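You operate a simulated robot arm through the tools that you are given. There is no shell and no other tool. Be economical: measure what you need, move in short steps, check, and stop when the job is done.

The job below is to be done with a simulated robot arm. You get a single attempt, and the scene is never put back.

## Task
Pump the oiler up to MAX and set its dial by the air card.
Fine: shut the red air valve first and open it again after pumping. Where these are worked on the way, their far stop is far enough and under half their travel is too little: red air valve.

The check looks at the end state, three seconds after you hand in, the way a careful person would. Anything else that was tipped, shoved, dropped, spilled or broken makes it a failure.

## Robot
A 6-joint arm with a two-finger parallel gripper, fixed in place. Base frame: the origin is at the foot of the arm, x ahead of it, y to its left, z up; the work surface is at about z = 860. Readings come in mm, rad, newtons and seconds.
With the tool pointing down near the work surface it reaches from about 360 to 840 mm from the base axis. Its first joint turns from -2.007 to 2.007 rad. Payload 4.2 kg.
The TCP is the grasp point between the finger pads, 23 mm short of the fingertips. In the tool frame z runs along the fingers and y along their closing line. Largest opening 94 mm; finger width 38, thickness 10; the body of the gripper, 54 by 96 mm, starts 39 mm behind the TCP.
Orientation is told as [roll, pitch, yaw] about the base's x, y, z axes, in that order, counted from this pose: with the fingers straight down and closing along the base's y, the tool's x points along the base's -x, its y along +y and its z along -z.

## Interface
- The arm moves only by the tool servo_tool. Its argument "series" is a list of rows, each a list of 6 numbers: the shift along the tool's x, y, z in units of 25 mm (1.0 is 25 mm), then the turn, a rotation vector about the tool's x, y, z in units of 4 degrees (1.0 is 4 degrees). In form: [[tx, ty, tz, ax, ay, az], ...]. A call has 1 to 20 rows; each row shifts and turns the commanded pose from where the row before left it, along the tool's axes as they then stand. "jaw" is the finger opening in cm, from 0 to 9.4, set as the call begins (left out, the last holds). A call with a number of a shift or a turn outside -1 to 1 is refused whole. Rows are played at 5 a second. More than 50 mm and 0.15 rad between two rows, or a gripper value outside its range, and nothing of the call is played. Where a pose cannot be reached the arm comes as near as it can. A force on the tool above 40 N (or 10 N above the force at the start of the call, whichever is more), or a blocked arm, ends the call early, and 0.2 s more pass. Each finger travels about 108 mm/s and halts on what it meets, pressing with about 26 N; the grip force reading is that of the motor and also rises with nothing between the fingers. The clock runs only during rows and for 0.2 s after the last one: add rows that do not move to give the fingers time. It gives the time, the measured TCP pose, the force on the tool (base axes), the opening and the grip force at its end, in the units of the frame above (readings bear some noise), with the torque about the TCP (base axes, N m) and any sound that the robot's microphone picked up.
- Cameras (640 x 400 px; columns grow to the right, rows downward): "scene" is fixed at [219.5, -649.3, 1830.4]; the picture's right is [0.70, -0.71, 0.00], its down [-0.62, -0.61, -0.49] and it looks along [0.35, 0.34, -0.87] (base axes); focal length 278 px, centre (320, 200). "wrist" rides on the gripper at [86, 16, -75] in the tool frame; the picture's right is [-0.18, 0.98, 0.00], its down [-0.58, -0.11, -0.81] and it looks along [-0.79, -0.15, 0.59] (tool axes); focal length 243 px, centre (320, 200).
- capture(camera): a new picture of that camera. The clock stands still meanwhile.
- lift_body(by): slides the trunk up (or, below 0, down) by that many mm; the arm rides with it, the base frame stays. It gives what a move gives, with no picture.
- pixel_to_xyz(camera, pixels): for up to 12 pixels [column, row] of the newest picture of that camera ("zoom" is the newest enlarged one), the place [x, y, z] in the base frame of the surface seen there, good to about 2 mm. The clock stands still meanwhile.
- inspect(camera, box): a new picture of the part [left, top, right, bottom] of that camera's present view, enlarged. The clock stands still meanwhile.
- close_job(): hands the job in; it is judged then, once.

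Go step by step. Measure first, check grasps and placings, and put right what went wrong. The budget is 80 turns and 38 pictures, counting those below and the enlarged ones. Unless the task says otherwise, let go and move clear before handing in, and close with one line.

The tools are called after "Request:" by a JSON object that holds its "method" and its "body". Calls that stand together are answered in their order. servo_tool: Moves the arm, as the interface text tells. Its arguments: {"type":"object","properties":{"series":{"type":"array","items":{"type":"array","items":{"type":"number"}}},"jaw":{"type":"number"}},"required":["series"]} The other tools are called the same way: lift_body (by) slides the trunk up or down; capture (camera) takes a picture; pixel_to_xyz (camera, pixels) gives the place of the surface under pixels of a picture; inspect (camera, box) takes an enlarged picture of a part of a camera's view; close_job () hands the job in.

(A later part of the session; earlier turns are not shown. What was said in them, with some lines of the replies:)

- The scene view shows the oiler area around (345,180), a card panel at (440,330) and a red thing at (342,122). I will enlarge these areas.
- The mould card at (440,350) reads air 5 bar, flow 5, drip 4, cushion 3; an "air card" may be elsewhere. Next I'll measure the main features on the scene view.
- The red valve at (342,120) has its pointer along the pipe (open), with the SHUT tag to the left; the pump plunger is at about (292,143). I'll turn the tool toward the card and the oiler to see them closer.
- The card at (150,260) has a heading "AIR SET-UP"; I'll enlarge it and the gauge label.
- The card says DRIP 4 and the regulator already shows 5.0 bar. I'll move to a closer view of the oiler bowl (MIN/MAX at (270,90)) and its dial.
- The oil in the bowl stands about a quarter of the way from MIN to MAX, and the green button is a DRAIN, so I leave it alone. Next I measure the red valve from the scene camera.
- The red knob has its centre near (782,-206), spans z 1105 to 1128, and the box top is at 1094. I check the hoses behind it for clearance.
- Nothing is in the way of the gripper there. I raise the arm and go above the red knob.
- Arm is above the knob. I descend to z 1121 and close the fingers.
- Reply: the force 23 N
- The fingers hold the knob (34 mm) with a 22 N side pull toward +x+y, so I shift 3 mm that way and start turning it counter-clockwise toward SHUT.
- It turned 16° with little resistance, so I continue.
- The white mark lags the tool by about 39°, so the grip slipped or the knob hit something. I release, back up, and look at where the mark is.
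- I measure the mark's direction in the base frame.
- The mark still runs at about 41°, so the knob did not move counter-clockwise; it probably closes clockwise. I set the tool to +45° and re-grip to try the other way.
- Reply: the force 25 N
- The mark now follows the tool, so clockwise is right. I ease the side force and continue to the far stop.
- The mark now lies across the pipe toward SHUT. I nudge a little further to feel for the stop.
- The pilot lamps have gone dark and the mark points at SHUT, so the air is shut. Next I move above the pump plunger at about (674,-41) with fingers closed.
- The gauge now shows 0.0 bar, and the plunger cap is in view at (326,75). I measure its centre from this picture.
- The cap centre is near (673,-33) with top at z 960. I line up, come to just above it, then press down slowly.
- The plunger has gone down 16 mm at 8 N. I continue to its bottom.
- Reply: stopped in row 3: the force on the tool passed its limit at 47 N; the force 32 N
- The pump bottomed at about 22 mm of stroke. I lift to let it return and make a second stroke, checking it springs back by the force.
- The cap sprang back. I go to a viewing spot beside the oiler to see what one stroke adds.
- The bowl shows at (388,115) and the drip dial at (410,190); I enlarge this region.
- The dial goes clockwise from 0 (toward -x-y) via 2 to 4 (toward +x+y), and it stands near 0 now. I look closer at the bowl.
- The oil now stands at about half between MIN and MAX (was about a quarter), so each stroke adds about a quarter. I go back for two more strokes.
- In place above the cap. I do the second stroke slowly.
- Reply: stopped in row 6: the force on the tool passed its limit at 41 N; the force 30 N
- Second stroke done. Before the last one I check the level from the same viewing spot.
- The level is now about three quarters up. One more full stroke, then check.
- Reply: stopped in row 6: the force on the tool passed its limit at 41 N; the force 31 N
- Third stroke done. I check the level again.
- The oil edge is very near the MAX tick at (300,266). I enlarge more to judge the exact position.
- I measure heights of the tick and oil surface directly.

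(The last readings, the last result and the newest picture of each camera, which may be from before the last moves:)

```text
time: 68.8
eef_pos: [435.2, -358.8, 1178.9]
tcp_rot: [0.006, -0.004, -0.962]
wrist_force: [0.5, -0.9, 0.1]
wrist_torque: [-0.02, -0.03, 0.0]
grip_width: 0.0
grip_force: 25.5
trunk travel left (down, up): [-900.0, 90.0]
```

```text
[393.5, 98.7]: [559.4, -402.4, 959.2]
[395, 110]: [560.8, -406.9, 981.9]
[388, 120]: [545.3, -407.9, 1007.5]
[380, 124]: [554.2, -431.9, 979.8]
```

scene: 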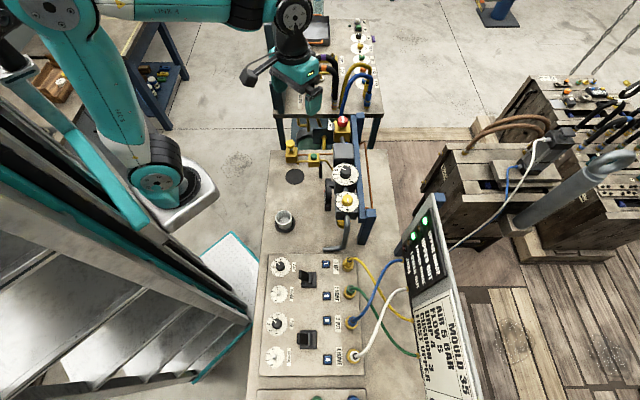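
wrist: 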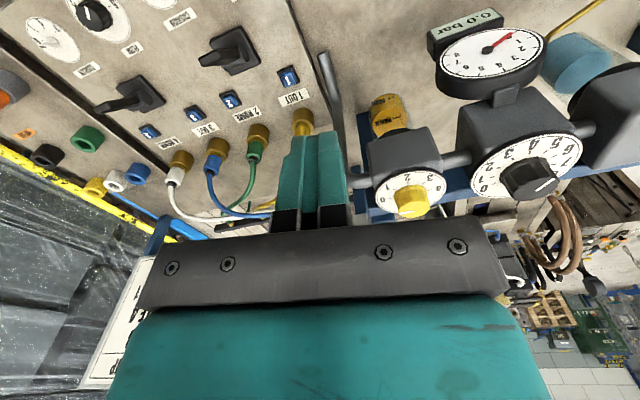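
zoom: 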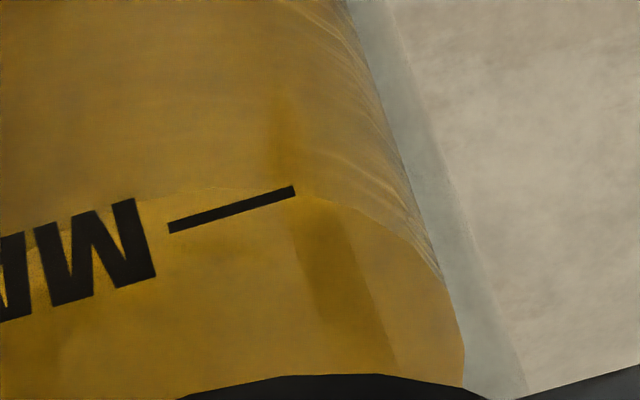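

The MAX tick is at z ≈ 1006 and the oil surface at z ≈ 999, with roughly 9.5 mm gained per stroke. So about three quarters of a stroke remains; I'll press partially and check.

Request:
{"method": "servo_tool", "body": {"series": [[0.328, 0.955, 0, 0, 0, 0], [0.328, 0.955, 0, 0, 0, 0], [0.328, 0.955, 0, 0, 0, 0], [0.328, 0.955, 0, 0, 0, 0], [0.328, 0.955, 0, 0, 0, 0], [0.328, 0.955, 0, 0, 0, 0], [0.328, 0.955, 0, 0, 0, 0], [0.328, 0.955, 0, 0, 0, 0], [0.328, 0.955, 0, 0, 0, 0], [0.328, 0.955, 0, 0, 0, 0], [0.328, 0.955, 0, 0, 0, 0], [0.328, 0.955, 0, 0, 0, 0], [0.328, 0.955, 0, 0, 0, 0], [0.328, 0.955, 0, 0, 0, 0], [0.328, 0.955, 0, 0, 0, 0], [0.328, 0.955, 0, 0, 0, 0], [0, 0, 0, 0, 0, 0]]}}

Request:
{"method": "servo_tool", "body": {"series": [[0, 0, 1, 0, 0, 0], [0, 0, 1, 0, 0, 0], [0, 0, 1, 0, 0, 0], [0, 0, 1, 0, 0, 0], [0, 0, 1, 0, 0, 0], [0, 0, 1, 0, 0, 0], [0, 0, 1, 0, 0, 0], [0, 0, 0.5, 0, 0, 0], [0, 0, 0, 0, 0, 0]]}}

Request:
{"method": "servo_tool", "body": {"series": [[0, 0, 0.4, 0, 0, 0], [0, 0, 0.3, 0, 0, 0], [0, 0, 0.2, 0, 0, 0], [0, 0, 0.14, 0, 0, 0], [0, 0, 0, 0, 0, 0]]}}

Request:
{"method": "servo_tool", "body": {"series": [[0, 0, -0.4, 0, 0, 0], [0, 0, -0.4, 0, 0, 0], [0, 0, -0.24, 0, 0, 0], [0, 0, 0, 0, 0, 0]]}}

Request:
{"method": "servo_tool", "body": {"series": [[0, 0, -1, 0, 0, 0], [0, 0, -1, 0, 0, 0], [0, 0, -1, 0, 0, 0], [0, 0, -1, 0, 0, 0], [0, 0, -1, 0, 0, 0], [0, 0, -1, 0, 0, 0], [0, 0, -1, 0, 0, 0], [0, 0, -0.5, 0, 0, 0]]}}

Request:
{"method": "servo_tool", "body": {"series": [[-0.328, -0.955, 0, 0, 0, 0], [-0.328, -0.955, 0, 0, 0, 0], [-0.328, -0.955, 0, 0, 0, 0], [-0.328, -0.955, 0, 0, 0, 0], [-0.328, -0.955, 0, 0, 0, 0], [-0.328, -0.955, 0, 0, 0, 0], [-0.328, -0.955, 0, 0, 0, 0], [-0.328, -0.955, 0, 0, 0, 0], [-0.328, -0.955, 0, 0, 0, 0], [-0.328, -0.955, 0, 0, 0, 0], [-0.328, -0.955, 0, 0, 0, 0], [-0.328, -0.955, 0, 0, 0, 0], [-0.328, -0.955, 0, 0, 0, 0], [-0.328, -0.955, 0, 0, 0, 0], [-0.328, -0.955, 0, 0, 0, 0], [-0.328, -0.955, 0, 0, 0, 0], [0, 0, 0, 0, 0, 0]]}}

Request:
{"method": "inspect", "body": {"camera": "wrist", "box": [374, 88, 422, 128]}}

Request:
{"method": "pixel_to_xyz", "body": {"camera": "zoom", "pixels": [[260, 340], [320, 340], [360, 340], [340, 360], [200, 380], [380, 300], [310, 290], [240, 100]]}}

```text
time: 72.4
eef_pos: [675.1, -33.7, 1178.5]
tcp_rot: [0.005, -0.003, -0.962]
wrist_force: [0.7, -0.8, -0.7]
wrist_torque: [-0.03, 0.0, 0.02]
grip_width: 0.2
grip_force: 25.9
trunk travel left (down, up): [-900.0, 90.0]
```

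```text
time: 74.4
eef_pos: [675.5, -31.8, 994.1]
tcp_rot: [0.004, -0.003, -0.962]
wrist_force: [0.7, -0.7, 0.3]
wrist_torque: [0.03, 0.03, 0.0]
grip_width: 0.0
grip_force: 26.1
trunk travel left (down, up): [-900.0, 90.0]
```

```text
time: 75.6
eef_pos: [675.4, -32.3, 966.4]
tcp_rot: [0.006, -0.004, -0.962]
wrist_force: [-1.8, 0.7, 8.4]
wrist_torque: [0.03, 0.05, -0.04]
grip_width: 0.0
grip_force: 26.1
trunk travel left (down, up): [-900.0, 90.0]
```

```text
time: 76.6
eef_pos: [673.0, -32.3, 992.9]
tcp_rot: [0.004, -0.002, -0.96]
wrist_force: [-0.5, -0.3, 0.5]
wrist_torque: [0.02, -0.01, 0.01]
grip_width: 0.0
grip_force: 26.4
trunk travel left (down, up): [-900.0, 90.0]
```

```text
time: 78.4
eef_pos: [674.3, -32.7, 1179.2]
tcp_rot: [0.004, -0.003, -0.961]
wrist_force: [-0.1, -0.5, -0.6]
wrist_torque: [-0.03, -0.01, 0.01]
grip_width: 0.0
grip_force: 26.1
trunk travel left (down, up): [-900.0, 90.0]
```

```text
time: 82.0
eef_pos: [435.9, -360.0, 1178.7]
tcp_rot: [0.006, -0.004, -0.963]
wrist_force: [-1.2, 0.0, -0.5]
wrist_torque: [0.0, 0.0, -0.02]
grip_width: 0.0
grip_force: 26.3
trunk travel left (down, up): [-900.0, 90.0]
```

```text
10.00 times, centred on (398, 108) of wrist
```

zoom: 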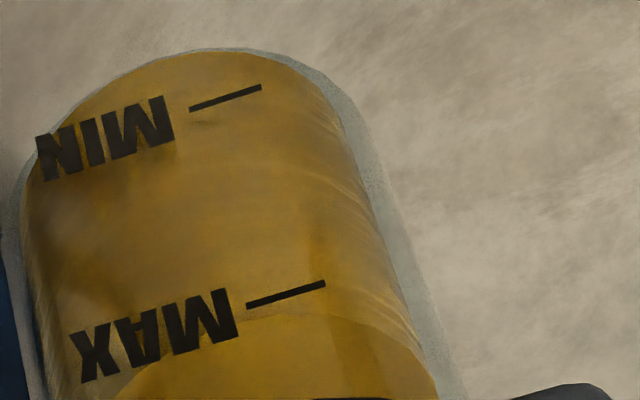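

```text
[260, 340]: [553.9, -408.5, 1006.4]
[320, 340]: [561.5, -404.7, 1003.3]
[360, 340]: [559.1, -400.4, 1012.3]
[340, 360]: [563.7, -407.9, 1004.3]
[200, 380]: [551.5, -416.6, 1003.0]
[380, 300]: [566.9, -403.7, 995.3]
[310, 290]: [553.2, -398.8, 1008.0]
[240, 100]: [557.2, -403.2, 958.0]
```

The surface is close to the tick now; I average more points on both to be sure.

Request:
{"method": "pixel_to_xyz", "body": {"camera": "zoom", "pixels": [[230, 350], [250, 360], [270, 370], [290, 345], [300, 370], [370, 380], [390, 385], [240, 385], [255, 303], [270, 299], [300, 291], [318, 286]]}}

Request:
{"method": "pixel_to_xyz", "body": {"camera": "zoom", "pixels": [[200, 106], [215, 101], [226, 97], [240, 93], [255, 88], [285, 295], [260, 330], [275, 350], [215, 370], [280, 385], [310, 355], [405, 370]]}}

```text
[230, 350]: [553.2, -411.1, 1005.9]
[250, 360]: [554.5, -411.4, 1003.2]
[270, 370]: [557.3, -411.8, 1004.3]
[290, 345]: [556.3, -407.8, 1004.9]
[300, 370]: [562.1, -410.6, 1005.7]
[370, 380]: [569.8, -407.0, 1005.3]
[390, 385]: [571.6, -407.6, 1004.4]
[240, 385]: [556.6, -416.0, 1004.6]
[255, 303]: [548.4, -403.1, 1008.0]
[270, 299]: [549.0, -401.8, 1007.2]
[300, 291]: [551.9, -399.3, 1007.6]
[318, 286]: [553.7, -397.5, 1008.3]
```

```text
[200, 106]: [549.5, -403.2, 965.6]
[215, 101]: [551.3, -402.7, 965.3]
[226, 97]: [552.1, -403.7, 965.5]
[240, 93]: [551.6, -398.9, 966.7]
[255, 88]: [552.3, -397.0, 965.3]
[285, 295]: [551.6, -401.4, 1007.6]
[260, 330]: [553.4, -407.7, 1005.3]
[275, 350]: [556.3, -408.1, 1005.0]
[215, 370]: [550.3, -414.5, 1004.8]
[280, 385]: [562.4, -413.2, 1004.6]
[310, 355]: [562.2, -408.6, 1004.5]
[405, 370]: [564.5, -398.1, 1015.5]
```

The surface is at z ≈ 1004.8 against the MAX tick at ≈ 1007.3, about 2.5 mm short. I add one short press of about 8 mm and check again.

Request:
{"method": "servo_tool", "body": {"series": [[0.328, 0.955, 0, 0, 0, 0], [0.328, 0.955, 0, 0, 0, 0], [0.328, 0.955, 0, 0, 0, 0], [0.328, 0.955, 0, 0, 0, 0], [0.328, 0.955, 0, 0, 0, 0], [0.328, 0.955, 0, 0, 0, 0], [0.328, 0.955, 0, 0, 0, 0], [0.328, 0.955, 0, 0, 0, 0], [0.328, 0.955, 0, 0, 0, 0], [0.328, 0.955, 0, 0, 0, 0], [0.328, 0.955, 0, 0, 0, 0], [0.328, 0.955, 0, 0, 0, 0], [0.328, 0.955, 0, 0, 0, 0], [0.328, 0.955, 0, 0, 0, 0], [0.328, 0.955, 0, 0, 0, 0], [0.328, 0.955, 0, 0, 0, 0], [0, 0, 0, 0, 0, 0]]}}

Request:
{"method": "servo_tool", "body": {"series": [[0, 0, 1, 0, 0, 0], [0, 0, 1, 0, 0, 0], [0, 0, 1, 0, 0, 0], [0, 0, 1, 0, 0, 0], [0, 0, 1, 0, 0, 0], [0, 0, 1, 0, 0, 0], [0, 0, 1, 0, 0, 0], [0, 0, 0.5, 0, 0, 0], [0, 0, 0, 0, 0, 0]]}}

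Request:
{"method": "servo_tool", "body": {"series": [[0, 0, 0.35, 0, 0, 0], [0, 0, 0.2, 0, 0, 0], [0, 0, 0.15, 0, 0, 0], [0, 0, 0, 0, 0, 0]]}}

Request:
{"method": "servo_tool", "body": {"series": [[0, 0, -0.4, 0, 0, 0], [0, 0, -0.3, 0, 0, 0], [0, 0, -1, 0, 0, 0], [0, 0, -1, 0, 0, 0], [0, 0, -1, 0, 0, 0], [0, 0, -1, 0, 0, 0], [0, 0, -1, 0, 0, 0], [0, 0, -1, 0, 0, 0], [0, 0, -1, 0, 0, 0], [0, 0, -0.5, 0, 0, 0]]}}

Request:
{"method": "servo_tool", "body": {"series": [[-0.328, -0.955, 0, 0, 0, 0], [-0.328, -0.955, 0, 0, 0, 0], [-0.328, -0.955, 0, 0, 0, 0], [-0.328, -0.955, 0, 0, 0, 0], [-0.328, -0.955, 0, 0, 0, 0], [-0.328, -0.955, 0, 0, 0, 0], [-0.328, -0.955, 0, 0, 0, 0], [-0.328, -0.955, 0, 0, 0, 0], [-0.328, -0.955, 0, 0, 0, 0], [-0.328, -0.955, 0, 0, 0, 0], [-0.328, -0.955, 0, 0, 0, 0], [-0.328, -0.955, 0, 0, 0, 0], [-0.328, -0.955, 0, 0, 0, 0], [-0.328, -0.955, 0, 0, 0, 0], [-0.328, -0.955, 0, 0, 0, 0], [-0.328, -0.955, 0, 0, 0, 0], [0, 0, 0, 0, 0, 0]]}}

Request:
{"method": "inspect", "body": {"camera": "wrist", "box": [374, 88, 422, 128]}}

Request:
{"method": "pixel_to_xyz", "body": {"camera": "zoom", "pixels": [[230, 350], [250, 360], [270, 370], [290, 345], [300, 370], [370, 380], [240, 385], [255, 303], [270, 299], [285, 295], [300, 291], [318, 286]]}}

```text
time: 85.6
eef_pos: [672.9, -32.6, 1178.5]
tcp_rot: [0.005, -0.003, -0.962]
wrist_force: [0.7, 0.0, 0.3]
wrist_torque: [0.03, -0.01, 0.0]
grip_width: 0.2
grip_force: 26.4
trunk travel left (down, up): [-900.0, 90.0]
```

```text
time: 87.6
eef_pos: [675.1, -32.3, 992.3]
tcp_rot: [0.005, -0.004, -0.961]
wrist_force: [-1.4, -0.6, -0.4]
wrist_torque: [-0.03, -0.05, -0.01]
grip_width: 0.0
grip_force: 26.1
trunk travel left (down, up): [-900.0, 90.0]
```

```text
time: 88.6
eef_pos: [674.9, -33.3, 975.5]
tcp_rot: [0.004, -0.005, -0.962]
wrist_force: [-2.1, -0.8, 5.3]
wrist_torque: [-0.01, 0.07, 0.01]
grip_width: 0.3
grip_force: 26.3
trunk travel left (down, up): [-900.0, 90.0]
```

```text
time: 90.8
eef_pos: [673.9, -32.8, 1180.0]
tcp_rot: [0.005, -0.005, -0.961]
wrist_force: [0.1, 0.3, -0.3]
wrist_torque: [0.03, 0.04, 0.0]
grip_width: 0.0
grip_force: 25.6
trunk travel left (down, up): [-900.0, 90.0]
```

```text
time: 94.4
eef_pos: [435.1, -359.7, 1178.9]
tcp_rot: [0.003, -0.004, -0.96]
wrist_force: [-0.6, -0.2, -0.1]
wrist_torque: [-0.03, 0.0, -0.03]
grip_width: 0.0
grip_force: 26.1
trunk travel left (down, up): [-900.0, 90.0]
```

```text
10.00 times, centred on (398, 108) of wrist
```

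zoom: 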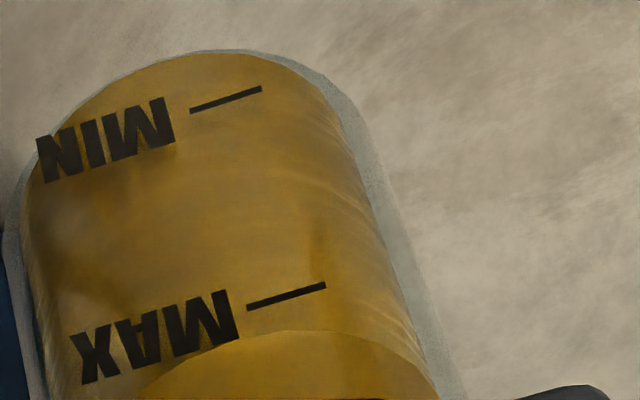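

```text
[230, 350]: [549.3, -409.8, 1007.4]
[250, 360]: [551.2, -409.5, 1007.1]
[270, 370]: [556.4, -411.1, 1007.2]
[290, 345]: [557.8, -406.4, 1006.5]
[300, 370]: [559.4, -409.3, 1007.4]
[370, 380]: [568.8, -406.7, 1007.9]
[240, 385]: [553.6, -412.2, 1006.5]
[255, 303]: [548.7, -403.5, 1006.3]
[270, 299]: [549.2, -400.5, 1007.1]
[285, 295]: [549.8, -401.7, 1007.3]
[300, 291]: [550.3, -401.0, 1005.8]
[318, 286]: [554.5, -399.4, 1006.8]
```

The oil is now level with MAX (1007 vs 1007). Next is the drip dial; I take an enlarged scene view of it to measure its centre and labels.

Request:
{"method": "inspect", "body": {"camera": "scene", "box": [330, 185, 370, 215]}}

```text
13.33 times, centred on (350, 200) of scene
```

zoom: 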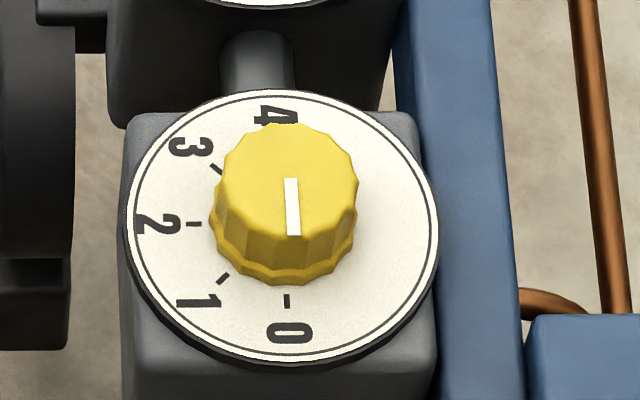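

Request:
{"method": "pixel_to_xyz", "body": {"camera": "zoom", "pixels": [[290, 180], [293, 230], [225, 180], [350, 180], [287, 130], [287, 300], [195, 224], [215, 168], [222, 279], [280, 228], [280, 95], [280, 355]]}}

```text
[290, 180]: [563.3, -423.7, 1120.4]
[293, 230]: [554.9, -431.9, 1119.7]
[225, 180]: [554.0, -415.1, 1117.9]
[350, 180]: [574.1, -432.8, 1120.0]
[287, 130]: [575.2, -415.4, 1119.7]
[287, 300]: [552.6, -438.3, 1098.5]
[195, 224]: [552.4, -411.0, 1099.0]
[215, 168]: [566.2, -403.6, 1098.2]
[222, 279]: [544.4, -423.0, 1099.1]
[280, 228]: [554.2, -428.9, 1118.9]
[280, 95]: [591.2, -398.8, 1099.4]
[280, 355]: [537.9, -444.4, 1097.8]
```

The dial centre is about (564,-423.5), the pointer is at 0 (224°), and 4 lies at 45°, so it needs 180° clockwise. I go above the knob and turn the tool to +45° for a first grip.

Request:
{"method": "servo_tool", "body": {"series": [[-0.84, 0.463, 0, 0, 0, 0], [-0.84, 0.463, 0, 0, 0, 0], [-0.84, 0.463, 0, 0, 0, 0], [-0.84, 0.463, 0, 0, 0, 0], [-0.84, 0.463, 0, 0, 0, 0], [-0.84, 0.463, 0, 0, 0, 0], [0, 0, 0, 0, 0, -1], [0, 0, 0, 0, 0, -1], [0, 0, 0, 0, 0, -1], [0, 0, 0, 0, 0, -1], [0, 0, 0, 0, 0, -1], [0, 0, 0, 0, 0, -1], [0, 0, 0, 0, 0, -1], [0, 0, 0, 0, 0, -1], [0, 0, 0, 0, 0, -1], [0, 0, 0, 0, 0, -1], [0, 0, 0, 0, 0, -1], [0, 0, 0, 0, 0, -1], [0, 0, 0, 0, 0, -1]], "jaw": 5}}

Request:
{"method": "servo_tool", "body": {"series": [[0, 0, 0, 0, 0, -1], [0, 0, 0, 0, 0, -1], [0, 0, 0, 0, 0, -1], [0, 0, 0, 0, 0, -1], [0, 0, 0, 0, 0, -1], [0, 0, 0, 0, 0, -1], [0, 0, 0, 0, 0, -1], [0, 0, 0, 0, 0, -1], [0, 0, 0, 0, 0, -1], [0, 0, 0, 0, 0, -1], [0, 0, 0, 0, 0, -1], [0, 0, 0, 0, 0, -1], [0, 0, 0, 0, 0, 0]]}}

```text
time: 98.4
eef_pos: [564.4, -423.1, 1178.7]
tcp_rot: [0.0, -0.007, -0.053]
wrist_force: [0.7, 0.5, 0.1]
wrist_torque: [0.0, -0.01, 0.04]
grip_width: 49.9
grip_force: 0.1
trunk travel left (down, up): [-900.0, 90.0]
```

```text
time: 101.2
eef_pos: [564.4, -422.8, 1178.2]
tcp_rot: [-0.003, -0.006, 0.785]
wrist_force: [-0.1, -0.4, -0.1]
wrist_torque: [0.01, -0.01, -0.03]
grip_width: 49.9
grip_force: 0.0
trunk travel left (down, up): [-900.0, 90.0]
```

Above the dial at +45°. I descend and grip the knob.

Request:
{"method": "servo_tool", "body": {"series": [[0, 0, 0.7, 0, 0, 0], [0, 0, 0.7, 0, 0, 0], [0, 0, 0.5, 0, 0, 0], [0, 0, 0.18, 0, 0, 0], [0, 0, 0, 0, 0, 0]]}}

Request:
{"method": "servo_tool", "body": {"series": [[0, 0, 0, 0, 0, 0], [0, 0, 0, 0, 0, 0], [0, 0, 0, 0, 0, 0]], "jaw": 0}}

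```text
time: 102.4
eef_pos: [566.5, -422.8, 1126.9]
tcp_rot: [-0.004, -0.005, 0.783]
wrist_force: [-0.4, 0.4, -0.2]
wrist_torque: [0.03, 0.03, -0.01]
grip_width: 50.0
grip_force: 0.1
trunk travel left (down, up): [-900.0, 90.0]
```

```text
time: 103.2
eef_pos: [565.6, -423.4, 1126.9]
tcp_rot: [-0.005, -0.006, 0.785]
wrist_force: [6.2, -6.8, -0.8]
wrist_torque: [-0.29, -0.24, 0.04]
grip_width: 31.1
grip_force: 45.0
trunk travel left (down, up): [-900.0, 90.0]
```

Gripped at 31 mm with small side force. I turn clockwise.

Request:
{"method": "servo_tool", "body": {"series": [[0, 0, 0, 0, 0, 1], [0, 0, 0, 0, 0, 1], [0, 0, 0, 0, 0, 1], [0, 0, 0, 0, 0, 1], [0, 0, 0, 0, 0, 1], [0, 0, 0, 0, 0, 1], [0, 0, 0, 0, 0, 1], [0, 0, 0, 0, 0, 1], [0, 0, 0, 0, 0, 1], [0, 0, 0, 0, 0, 1], [0, 0, 0, 0, 0, 0]]}}

Request:
{"method": "servo_tool", "body": {"series": [[0, 0, 0, 0, 0, 1], [0, 0, 0, 0, 0, 1], [0, 0, 0, 0, 0, 1], [0, 0, 0, 0, 0, 1], [0, 0, 0, 0, 0, 1], [0, 0, 0, 0, 0, 1], [0, 0, 0, 0, 0, 1], [0, 0, 0, 0, 0, 1], [0, 0, 0, 0, 0, 1], [0, 0, 0, 0, 0, 1], [0, 0, 0, 0, 0, 1], [0, 0, 0, 0, 0, 1], [0, 0, 0, 0, 0, 1], [0, 0, 0, 0, 0, 0]]}}

Request:
{"method": "inspect", "body": {"camera": "wrist", "box": [200, 60, 440, 260]}}

```text
time: 105.6
eef_pos: [565.9, -424.5, 1127.2]
tcp_rot: [-0.001, -0.009, 0.087]
wrist_force: [16.6, -12.3, 12.7]
wrist_torque: [-0.28, -0.23, 0.03]
grip_width: 31.2
grip_force: 45.3
trunk travel left (down, up): [-900.0, 90.0]
```

```text
time: 108.6
eef_pos: [567.0, -424.0, 1128.0]
tcp_rot: [0.006, -0.006, -0.823]
wrist_force: [12.6, -15.2, 15.0]
wrist_torque: [-0.34, -0.3, -0.04]
grip_width: 31.1
grip_force: 45.0
trunk travel left (down, up): [-900.0, 90.0]
```

```text
2.00 times, centred on (320, 160) of wrist
```

zoom: 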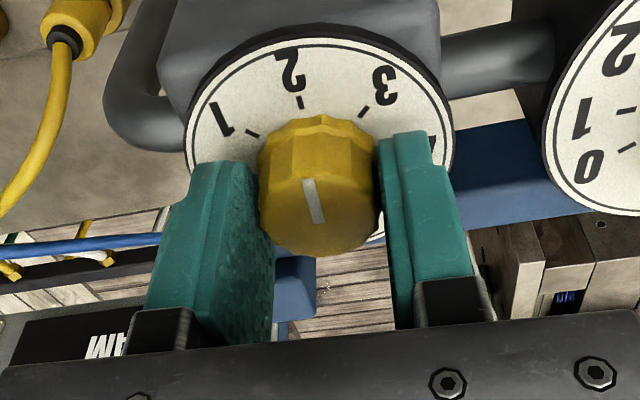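

The pointer is now at 2. I open, raise a little, turn the tool back to +45° and re-grip for the second half.

Request:
{"method": "servo_tool", "body": {"series": [[0, 0, 0, 0, 0, 0], [0, 0, 0, 0, 0, 0], [0, 0, -1, 0, 0, 0], [0, 0, 0, 0, 0, -1], [0, 0, 0, 0, 0, -1], [0, 0, 0, 0, 0, -1], [0, 0, 0, 0, 0, -1], [0, 0, 0, 0, 0, -1], [0, 0, 0, 0, 0, -1], [0, 0, 0, 0, 0, -1], [0, 0, 0, 0, 0, -1], [0, 0, 0, 0, 0, -1], [0, 0, 0, 0, 0, -1], [0, 0, 0, 0, 0, -1], [0, 0, 0, 0, 0, 0]], "jaw": 5}}

Request:
{"method": "servo_tool", "body": {"series": [[0, 0, 0, 0, 0, -1], [0, 0, 0, 0, 0, -1], [0, 0, 0, 0, 0, -1], [0, 0, 0, 0, 0, -1], [0, 0, 0, 0, 0, -1], [0, 0, 0, 0, 0, -1], [0, 0, 0, 0, 0, -1], [0, 0, 0, 0, 0, -1], [0, 0, 0, 0, 0, -1], [0, 0, 0, 0, 0, -1], [0, 0, 0, 0, 0, -1], [0, 0, 0, 0, 0, -1], [0, 0, 0.96, 0, 0, 0], [0, 0, 0, 0, 0, 0]]}}

Request:
{"method": "servo_tool", "body": {"series": [[0, 0, 0, 0, 0, 0], [0, 0, 0, 0, 0, 0], [0, 0, 0, 0, 0, 0]], "jaw": 0}}

```text
time: 111.8
eef_pos: [564.7, -422.8, 1152.2]
tcp_rot: [0.0, -0.006, -0.051]
wrist_force: [0.0, 0.3, -0.1]
wrist_torque: [-0.02, 0.0, -0.02]
grip_width: 49.9
grip_force: 0.1
trunk travel left (down, up): [-900.0, 90.0]
```

```text
time: 114.8
eef_pos: [566.5, -423.6, 1127.7]
tcp_rot: [-0.005, -0.005, 0.784]
wrist_force: [-0.1, -0.4, -0.7]
wrist_torque: [0.01, -0.03, -0.02]
grip_width: 50.1
grip_force: 0.0
trunk travel left (down, up): [-900.0, 90.0]
```

```text
time: 115.6
eef_pos: [565.9, -423.4, 1128.8]
tcp_rot: [-0.005, -0.006, 0.783]
wrist_force: [5.5, -4.9, -1.2]
wrist_torque: [-0.19, -0.2, 0.0]
grip_width: 31.4
grip_force: 44.6
trunk travel left (down, up): [-900.0, 90.0]
```

Re-gripped. I turn 88° further to reach 4.

Request:
{"method": "servo_tool", "body": {"series": [[0, 0, 0, 0, 0, 1], [0, 0, 0, 0, 0, 1], [0, 0, 0, 0, 0, 1], [0, 0, 0, 0, 0, 1], [0, 0, 0, 0, 0, 1], [0, 0, 0, 0, 0, 1], [0, 0, 0, 0, 0, 1], [0, 0, 0, 0, 0, 1], [0, 0, 0, 0, 0, 1], [0, 0, 0, 0, 0, 1], [0, 0, 0, 0, 0, 0]]}}

Request:
{"method": "servo_tool", "body": {"series": [[0, 0, 0, 0, 0, 1], [0, 0, 0, 0, 0, 1], [0, 0, 0, 0, 0, 1], [0, 0, 0, 0, 0, 1], [0, 0, 0, 0, 0, 1], [0, 0, 0, 0, 0, 1], [0, 0, 0, 0, 0, 1], [0, 0, 0, 0, 0, 1], [0, 0, 0, 0, 0, 1], [0, 0, 0, 0, 0, 1], [0, 0, 0, 0, 0, 1], [0, 0, 0, 0, 0, 1], [0, 0, 0, 0, 0, 0]]}}

Request:
{"method": "servo_tool", "body": {"series": [[0, 0, 0, 0, 0, 0], [0, 0, 0, 0, 0, 0], [0, 0, -1, 0, 0, 0], [0, 0, -1, 0, 0, 0], [0.9, 0, -1, 0, 0, 0], [0.9, 0, -1, 0, 0, 0], [0.9, 0, 0, 0, 0, 0], [0, 0, 0, 0, 0, 0]], "jaw": 5}}

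Request:
{"method": "inspect", "body": {"camera": "scene", "box": [330, 185, 370, 215]}}

```text
time: 118.0
eef_pos: [565.9, -423.5, 1127.7]
tcp_rot: [-0.003, -0.006, 0.085]
wrist_force: [14.1, -14.3, 1.6]
wrist_torque: [-0.35, -0.07, 0.0]
grip_width: 31.1
grip_force: 45.2
trunk travel left (down, up): [-900.0, 90.0]
```

```text
time: 120.8
eef_pos: [565.7, -423.9, 1127.1]
tcp_rot: [0.008, -0.008, -0.755]
wrist_force: [10.5, -19.1, 1.2]
wrist_torque: [-0.85, -0.6, 0.22]
grip_width: 31.3
grip_force: 44.9
trunk travel left (down, up): [-900.0, 90.0]
```

```text
time: 122.6
eef_pos: [516.1, -375.9, 1228.1]
tcp_rot: [0.005, -0.006, -0.753]
wrist_force: [0.8, 0.2, -1.1]
wrist_torque: [0.02, 0.02, 0.02]
grip_width: 50.1
grip_force: 0.0
trunk travel left (down, up): [-900.0, 90.0]
```

```text
13.33 times, centred on (350, 200) of scene
```

zoom: 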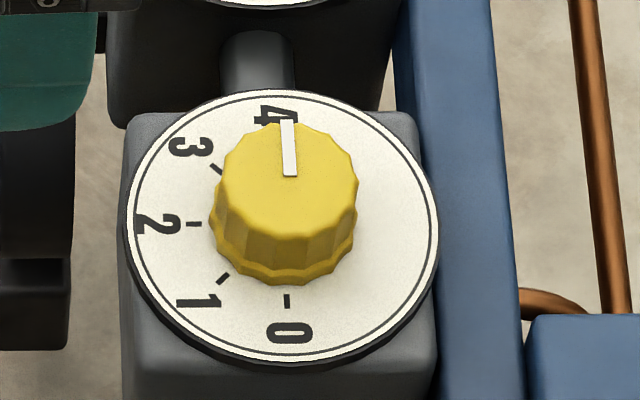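

The pointer is on 4. Now I go back to the red valve to open it again.

Request:
{"method": "servo_tool", "body": {"series": [[-0.245, 0.95, 0, 0, 0, 0], [-0.245, 0.95, 0, 0, 0, 0], [-0.245, 0.95, 0, 0, 0, 0], [-0.245, 0.95, 0, 0, 0, 0], [-0.245, 0.95, 0, 0, 0, 0], [-0.245, 0.95, 0, 0, 0, 0], [-0.245, 0.95, 0, 0, 0, 0], [-0.245, 0.95, 0, 0, 0, 0], [-0.245, 0.95, 0, 0, 0, 0], [-0.245, 0.95, 0, 0, 0, 0], [-0.245, 0.95, 0, 0, 0, 0], [-0.245, 0.95, 0, 0, 0, 0], [-0.245, 0.95, 0, 0, 0, 0], [0, 0, 0, 0, 0, 0]], "jaw": 6}}

```text
time: 125.6
eef_pos: [786.0, -205.0, 1229.8]
tcp_rot: [0.003, -0.002, -0.752]
wrist_force: [-0.1, 0.2, 0.9]
wrist_torque: [-0.05, 0.03, 0.0]
grip_width: 59.9
grip_force: 0.1
trunk travel left (down, up): [-900.0, 90.0]
```

Request:
{"method": "servo_tool", "body": {"series": [[0, 0, 0.9, 0, 0, 0], [0, 0, 0.9, 0, 0, 0], [0, 0, 0.9, 0, 0, 0], [0, 0, 0.9, 0, 0, 0], [0, 0, 0.7, 0, 0, 0], [0, 0, 0, 0, 0, 0]]}}

Request:
{"method": "servo_tool", "body": {"series": [[0, 0, 0, 0, 0, 0], [0, 0, 0, 0, 0, 0], [0, 0, 0, 0, 0, 0]], "jaw": 0}}

Request:
{"method": "servo_tool", "body": {"series": [[0, 0, 0, 0, 0, -1], [0, 0, 0, 0, 0, -1], [0, 0, 0, 0, 0, -1], [0, 0, 0, 0, 0, -1], [0, 0, 0, 0, 0, -1], [0, 0, 0, 0, 0, -1], [0, 0, 0, 0, 0, -1], [0, 0, 0, 0, 0, -1], [0, 0, 0, 0, 0, -1], [0, 0, 0, 0, 0, -1], [0, 0, 0, 0, 0, 0]]}}

```text
time: 127.0
eef_pos: [784.2, -204.0, 1121.6]
tcp_rot: [0.007, -0.004, -0.751]
wrist_force: [-0.1, -0.7, 0.0]
wrist_torque: [0.0, 0.0, 0.01]
grip_width: 60.0
grip_force: 0.0
trunk travel left (down, up): [-900.0, 90.0]
```

```text
time: 127.8
eef_pos: [785.1, -204.6, 1122.8]
tcp_rot: [0.005, -0.004, -0.753]
wrist_force: [-1.7, -1.1, -1.1]
wrist_torque: [-0.21, -0.14, 0.04]
grip_width: 34.5
grip_force: 45.4
trunk travel left (down, up): [-900.0, 90.0]
```

```text
time: 130.2
eef_pos: [784.8, -205.0, 1120.8]
tcp_rot: [0.0, -0.007, -0.053]
wrist_force: [-6.6, 0.3, 3.5]
wrist_torque: [0.05, 0.59, -0.02]
grip_width: 34.7
grip_force: 45.4
trunk travel left (down, up): [-900.0, 90.0]
```

Turning freely. I continue to the open stop, then release and lift clear.

Request:
{"method": "servo_tool", "body": {"series": [[0, 0, 0, 0, 0, -1], [0, 0, 0, 0, 0, -1], [0, 0, 0, 0, 0, -1], [0, 0, 0, 0, 0, -1], [0, 0, 0, 0, 0, -1], [0, 0, 0, 0, 0, -1], [0, 0, 0, 0, 0, -1], [0, 0, 0, 0, 0, -1], [0, 0, 0, 0, 0, -1], [0, 0, 0, 0, 0, -1], [0, 0, 0, 0, 0, -1], [0, 0, 0, 0, 0, -1], [0, 0, 0, 0, 0, -1], [0, 0, 0, 0, 0, 0]]}}

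Request:
{"method": "servo_tool", "body": {"series": [[0, 0, 0, 0, 0, 0], [0, 0, 0, 0, 0, 0], [0, 0, -0.9, 0, 0, 0], [0, 0, -0.9, 0, 0, 0], [0, 0, -0.9, 0, 0, 0], [0, 0, -0.9, 0, 0, 0], [0.9, 0, -0.9, 0, 0, 0], [0.9, 0, 0, 0, 0, 0], [0.9, 0, 0, 0, 0, 0], [0.9, 0, 0, 0, 0, 0], [0, 0, 0, 0, 0, 0]], "jaw": 6}}

Request:
{"method": "inspect", "body": {"camera": "scene", "box": [260, 100, 480, 260]}}

```text
time: 133.2
eef_pos: [785.1, -205.1, 1120.9]
tcp_rot: [-0.005, -0.004, 0.854]
wrist_force: [-2.0, 3.3, 2.8]
wrist_torque: [-0.26, 0.22, -0.38]
grip_width: 34.5
grip_force: 45.0
trunk travel left (down, up): [-900.0, 90.0]
```

```text
time: 135.6
eef_pos: [723.3, -271.9, 1233.5]
tcp_rot: [-0.007, -0.003, 0.853]
wrist_force: [0.5, 0.2, 0.3]
wrist_torque: [0.02, -0.02, -0.02]
grip_width: 60.2
grip_force: 0.0
trunk travel left (down, up): [-900.0, 90.0]
```

```text
2.50 times, centred on (370, 180) of scene
```

zoom: 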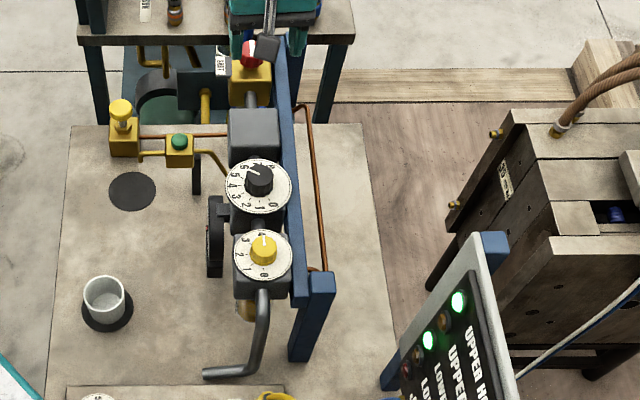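

The pilot lamps are lit again and the pointer is on 4. I move clear and take a last look at the valve mark and gauge.

Request:
{"method": "servo_tool", "body": {"series": [[0.3, 0.9, -1, 0, 0, -1], [0.3, 0.9, -1, 0, 0, 1], [0.3, 0.9, -1, 0, 0, 1], [0.3, 0.9, -1, 0, 0, 1], [0.5, 0.9, 0, 0, 0, 1], [0.5, 0.9, 0, 0, 0, 1], [0.5, 0.5, 0, 0, 0, 1], [0, 0, 0, 0, 0, 0]]}}

Request:
{"method": "inspect", "body": {"camera": "scene", "box": [300, 105, 380, 215]}}

Request:
{"method": "inspect", "body": {"camera": "wrist", "box": [0, 0, 640, 230]}}

```text
time: 137.4
eef_pos: [572.2, -212.9, 1332.2]
tcp_rot: [-0.002, -0.006, 0.504]
wrist_force: [0.3, -0.2, -0.6]
wrist_torque: [-0.02, 0.0, -0.02]
grip_width: 60.1
grip_force: 0.3
trunk travel left (down, up): [-900.0, 90.0]
```

```text
3.64 times, centred on (340, 160) of scene
```

zoom: 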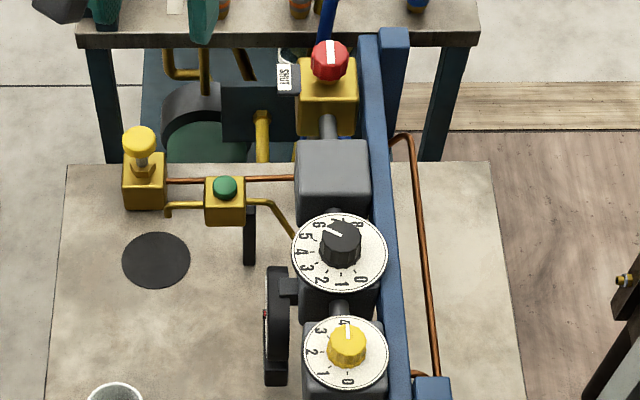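

```text
1.00 times, centred on (320, 115) of wrist (not enlarged: the box is as wide or as high as the picture)
```

zoom: 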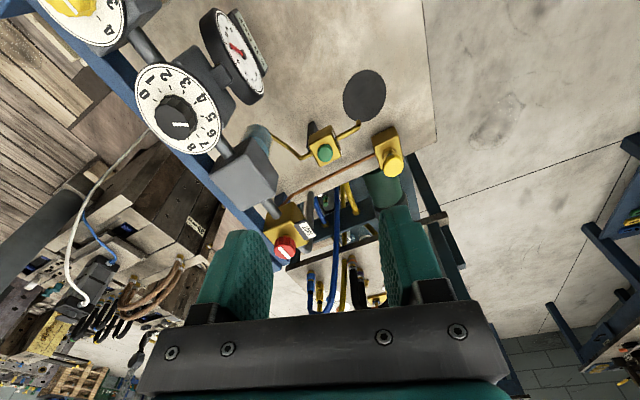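

The red valve mark is back along the pipe, the lamps are on, the drip dial points to 4 and the oil is at MAX. The arm is clear, so I hand in.

Request:
{"method": "close_job", "body": {}}

```text
The job is handed in.
```

The oiler is pumped up to MAX and its drip dial is set to 4, as the air card says. I shut the red air valve before pumping and opened it again afterwards.
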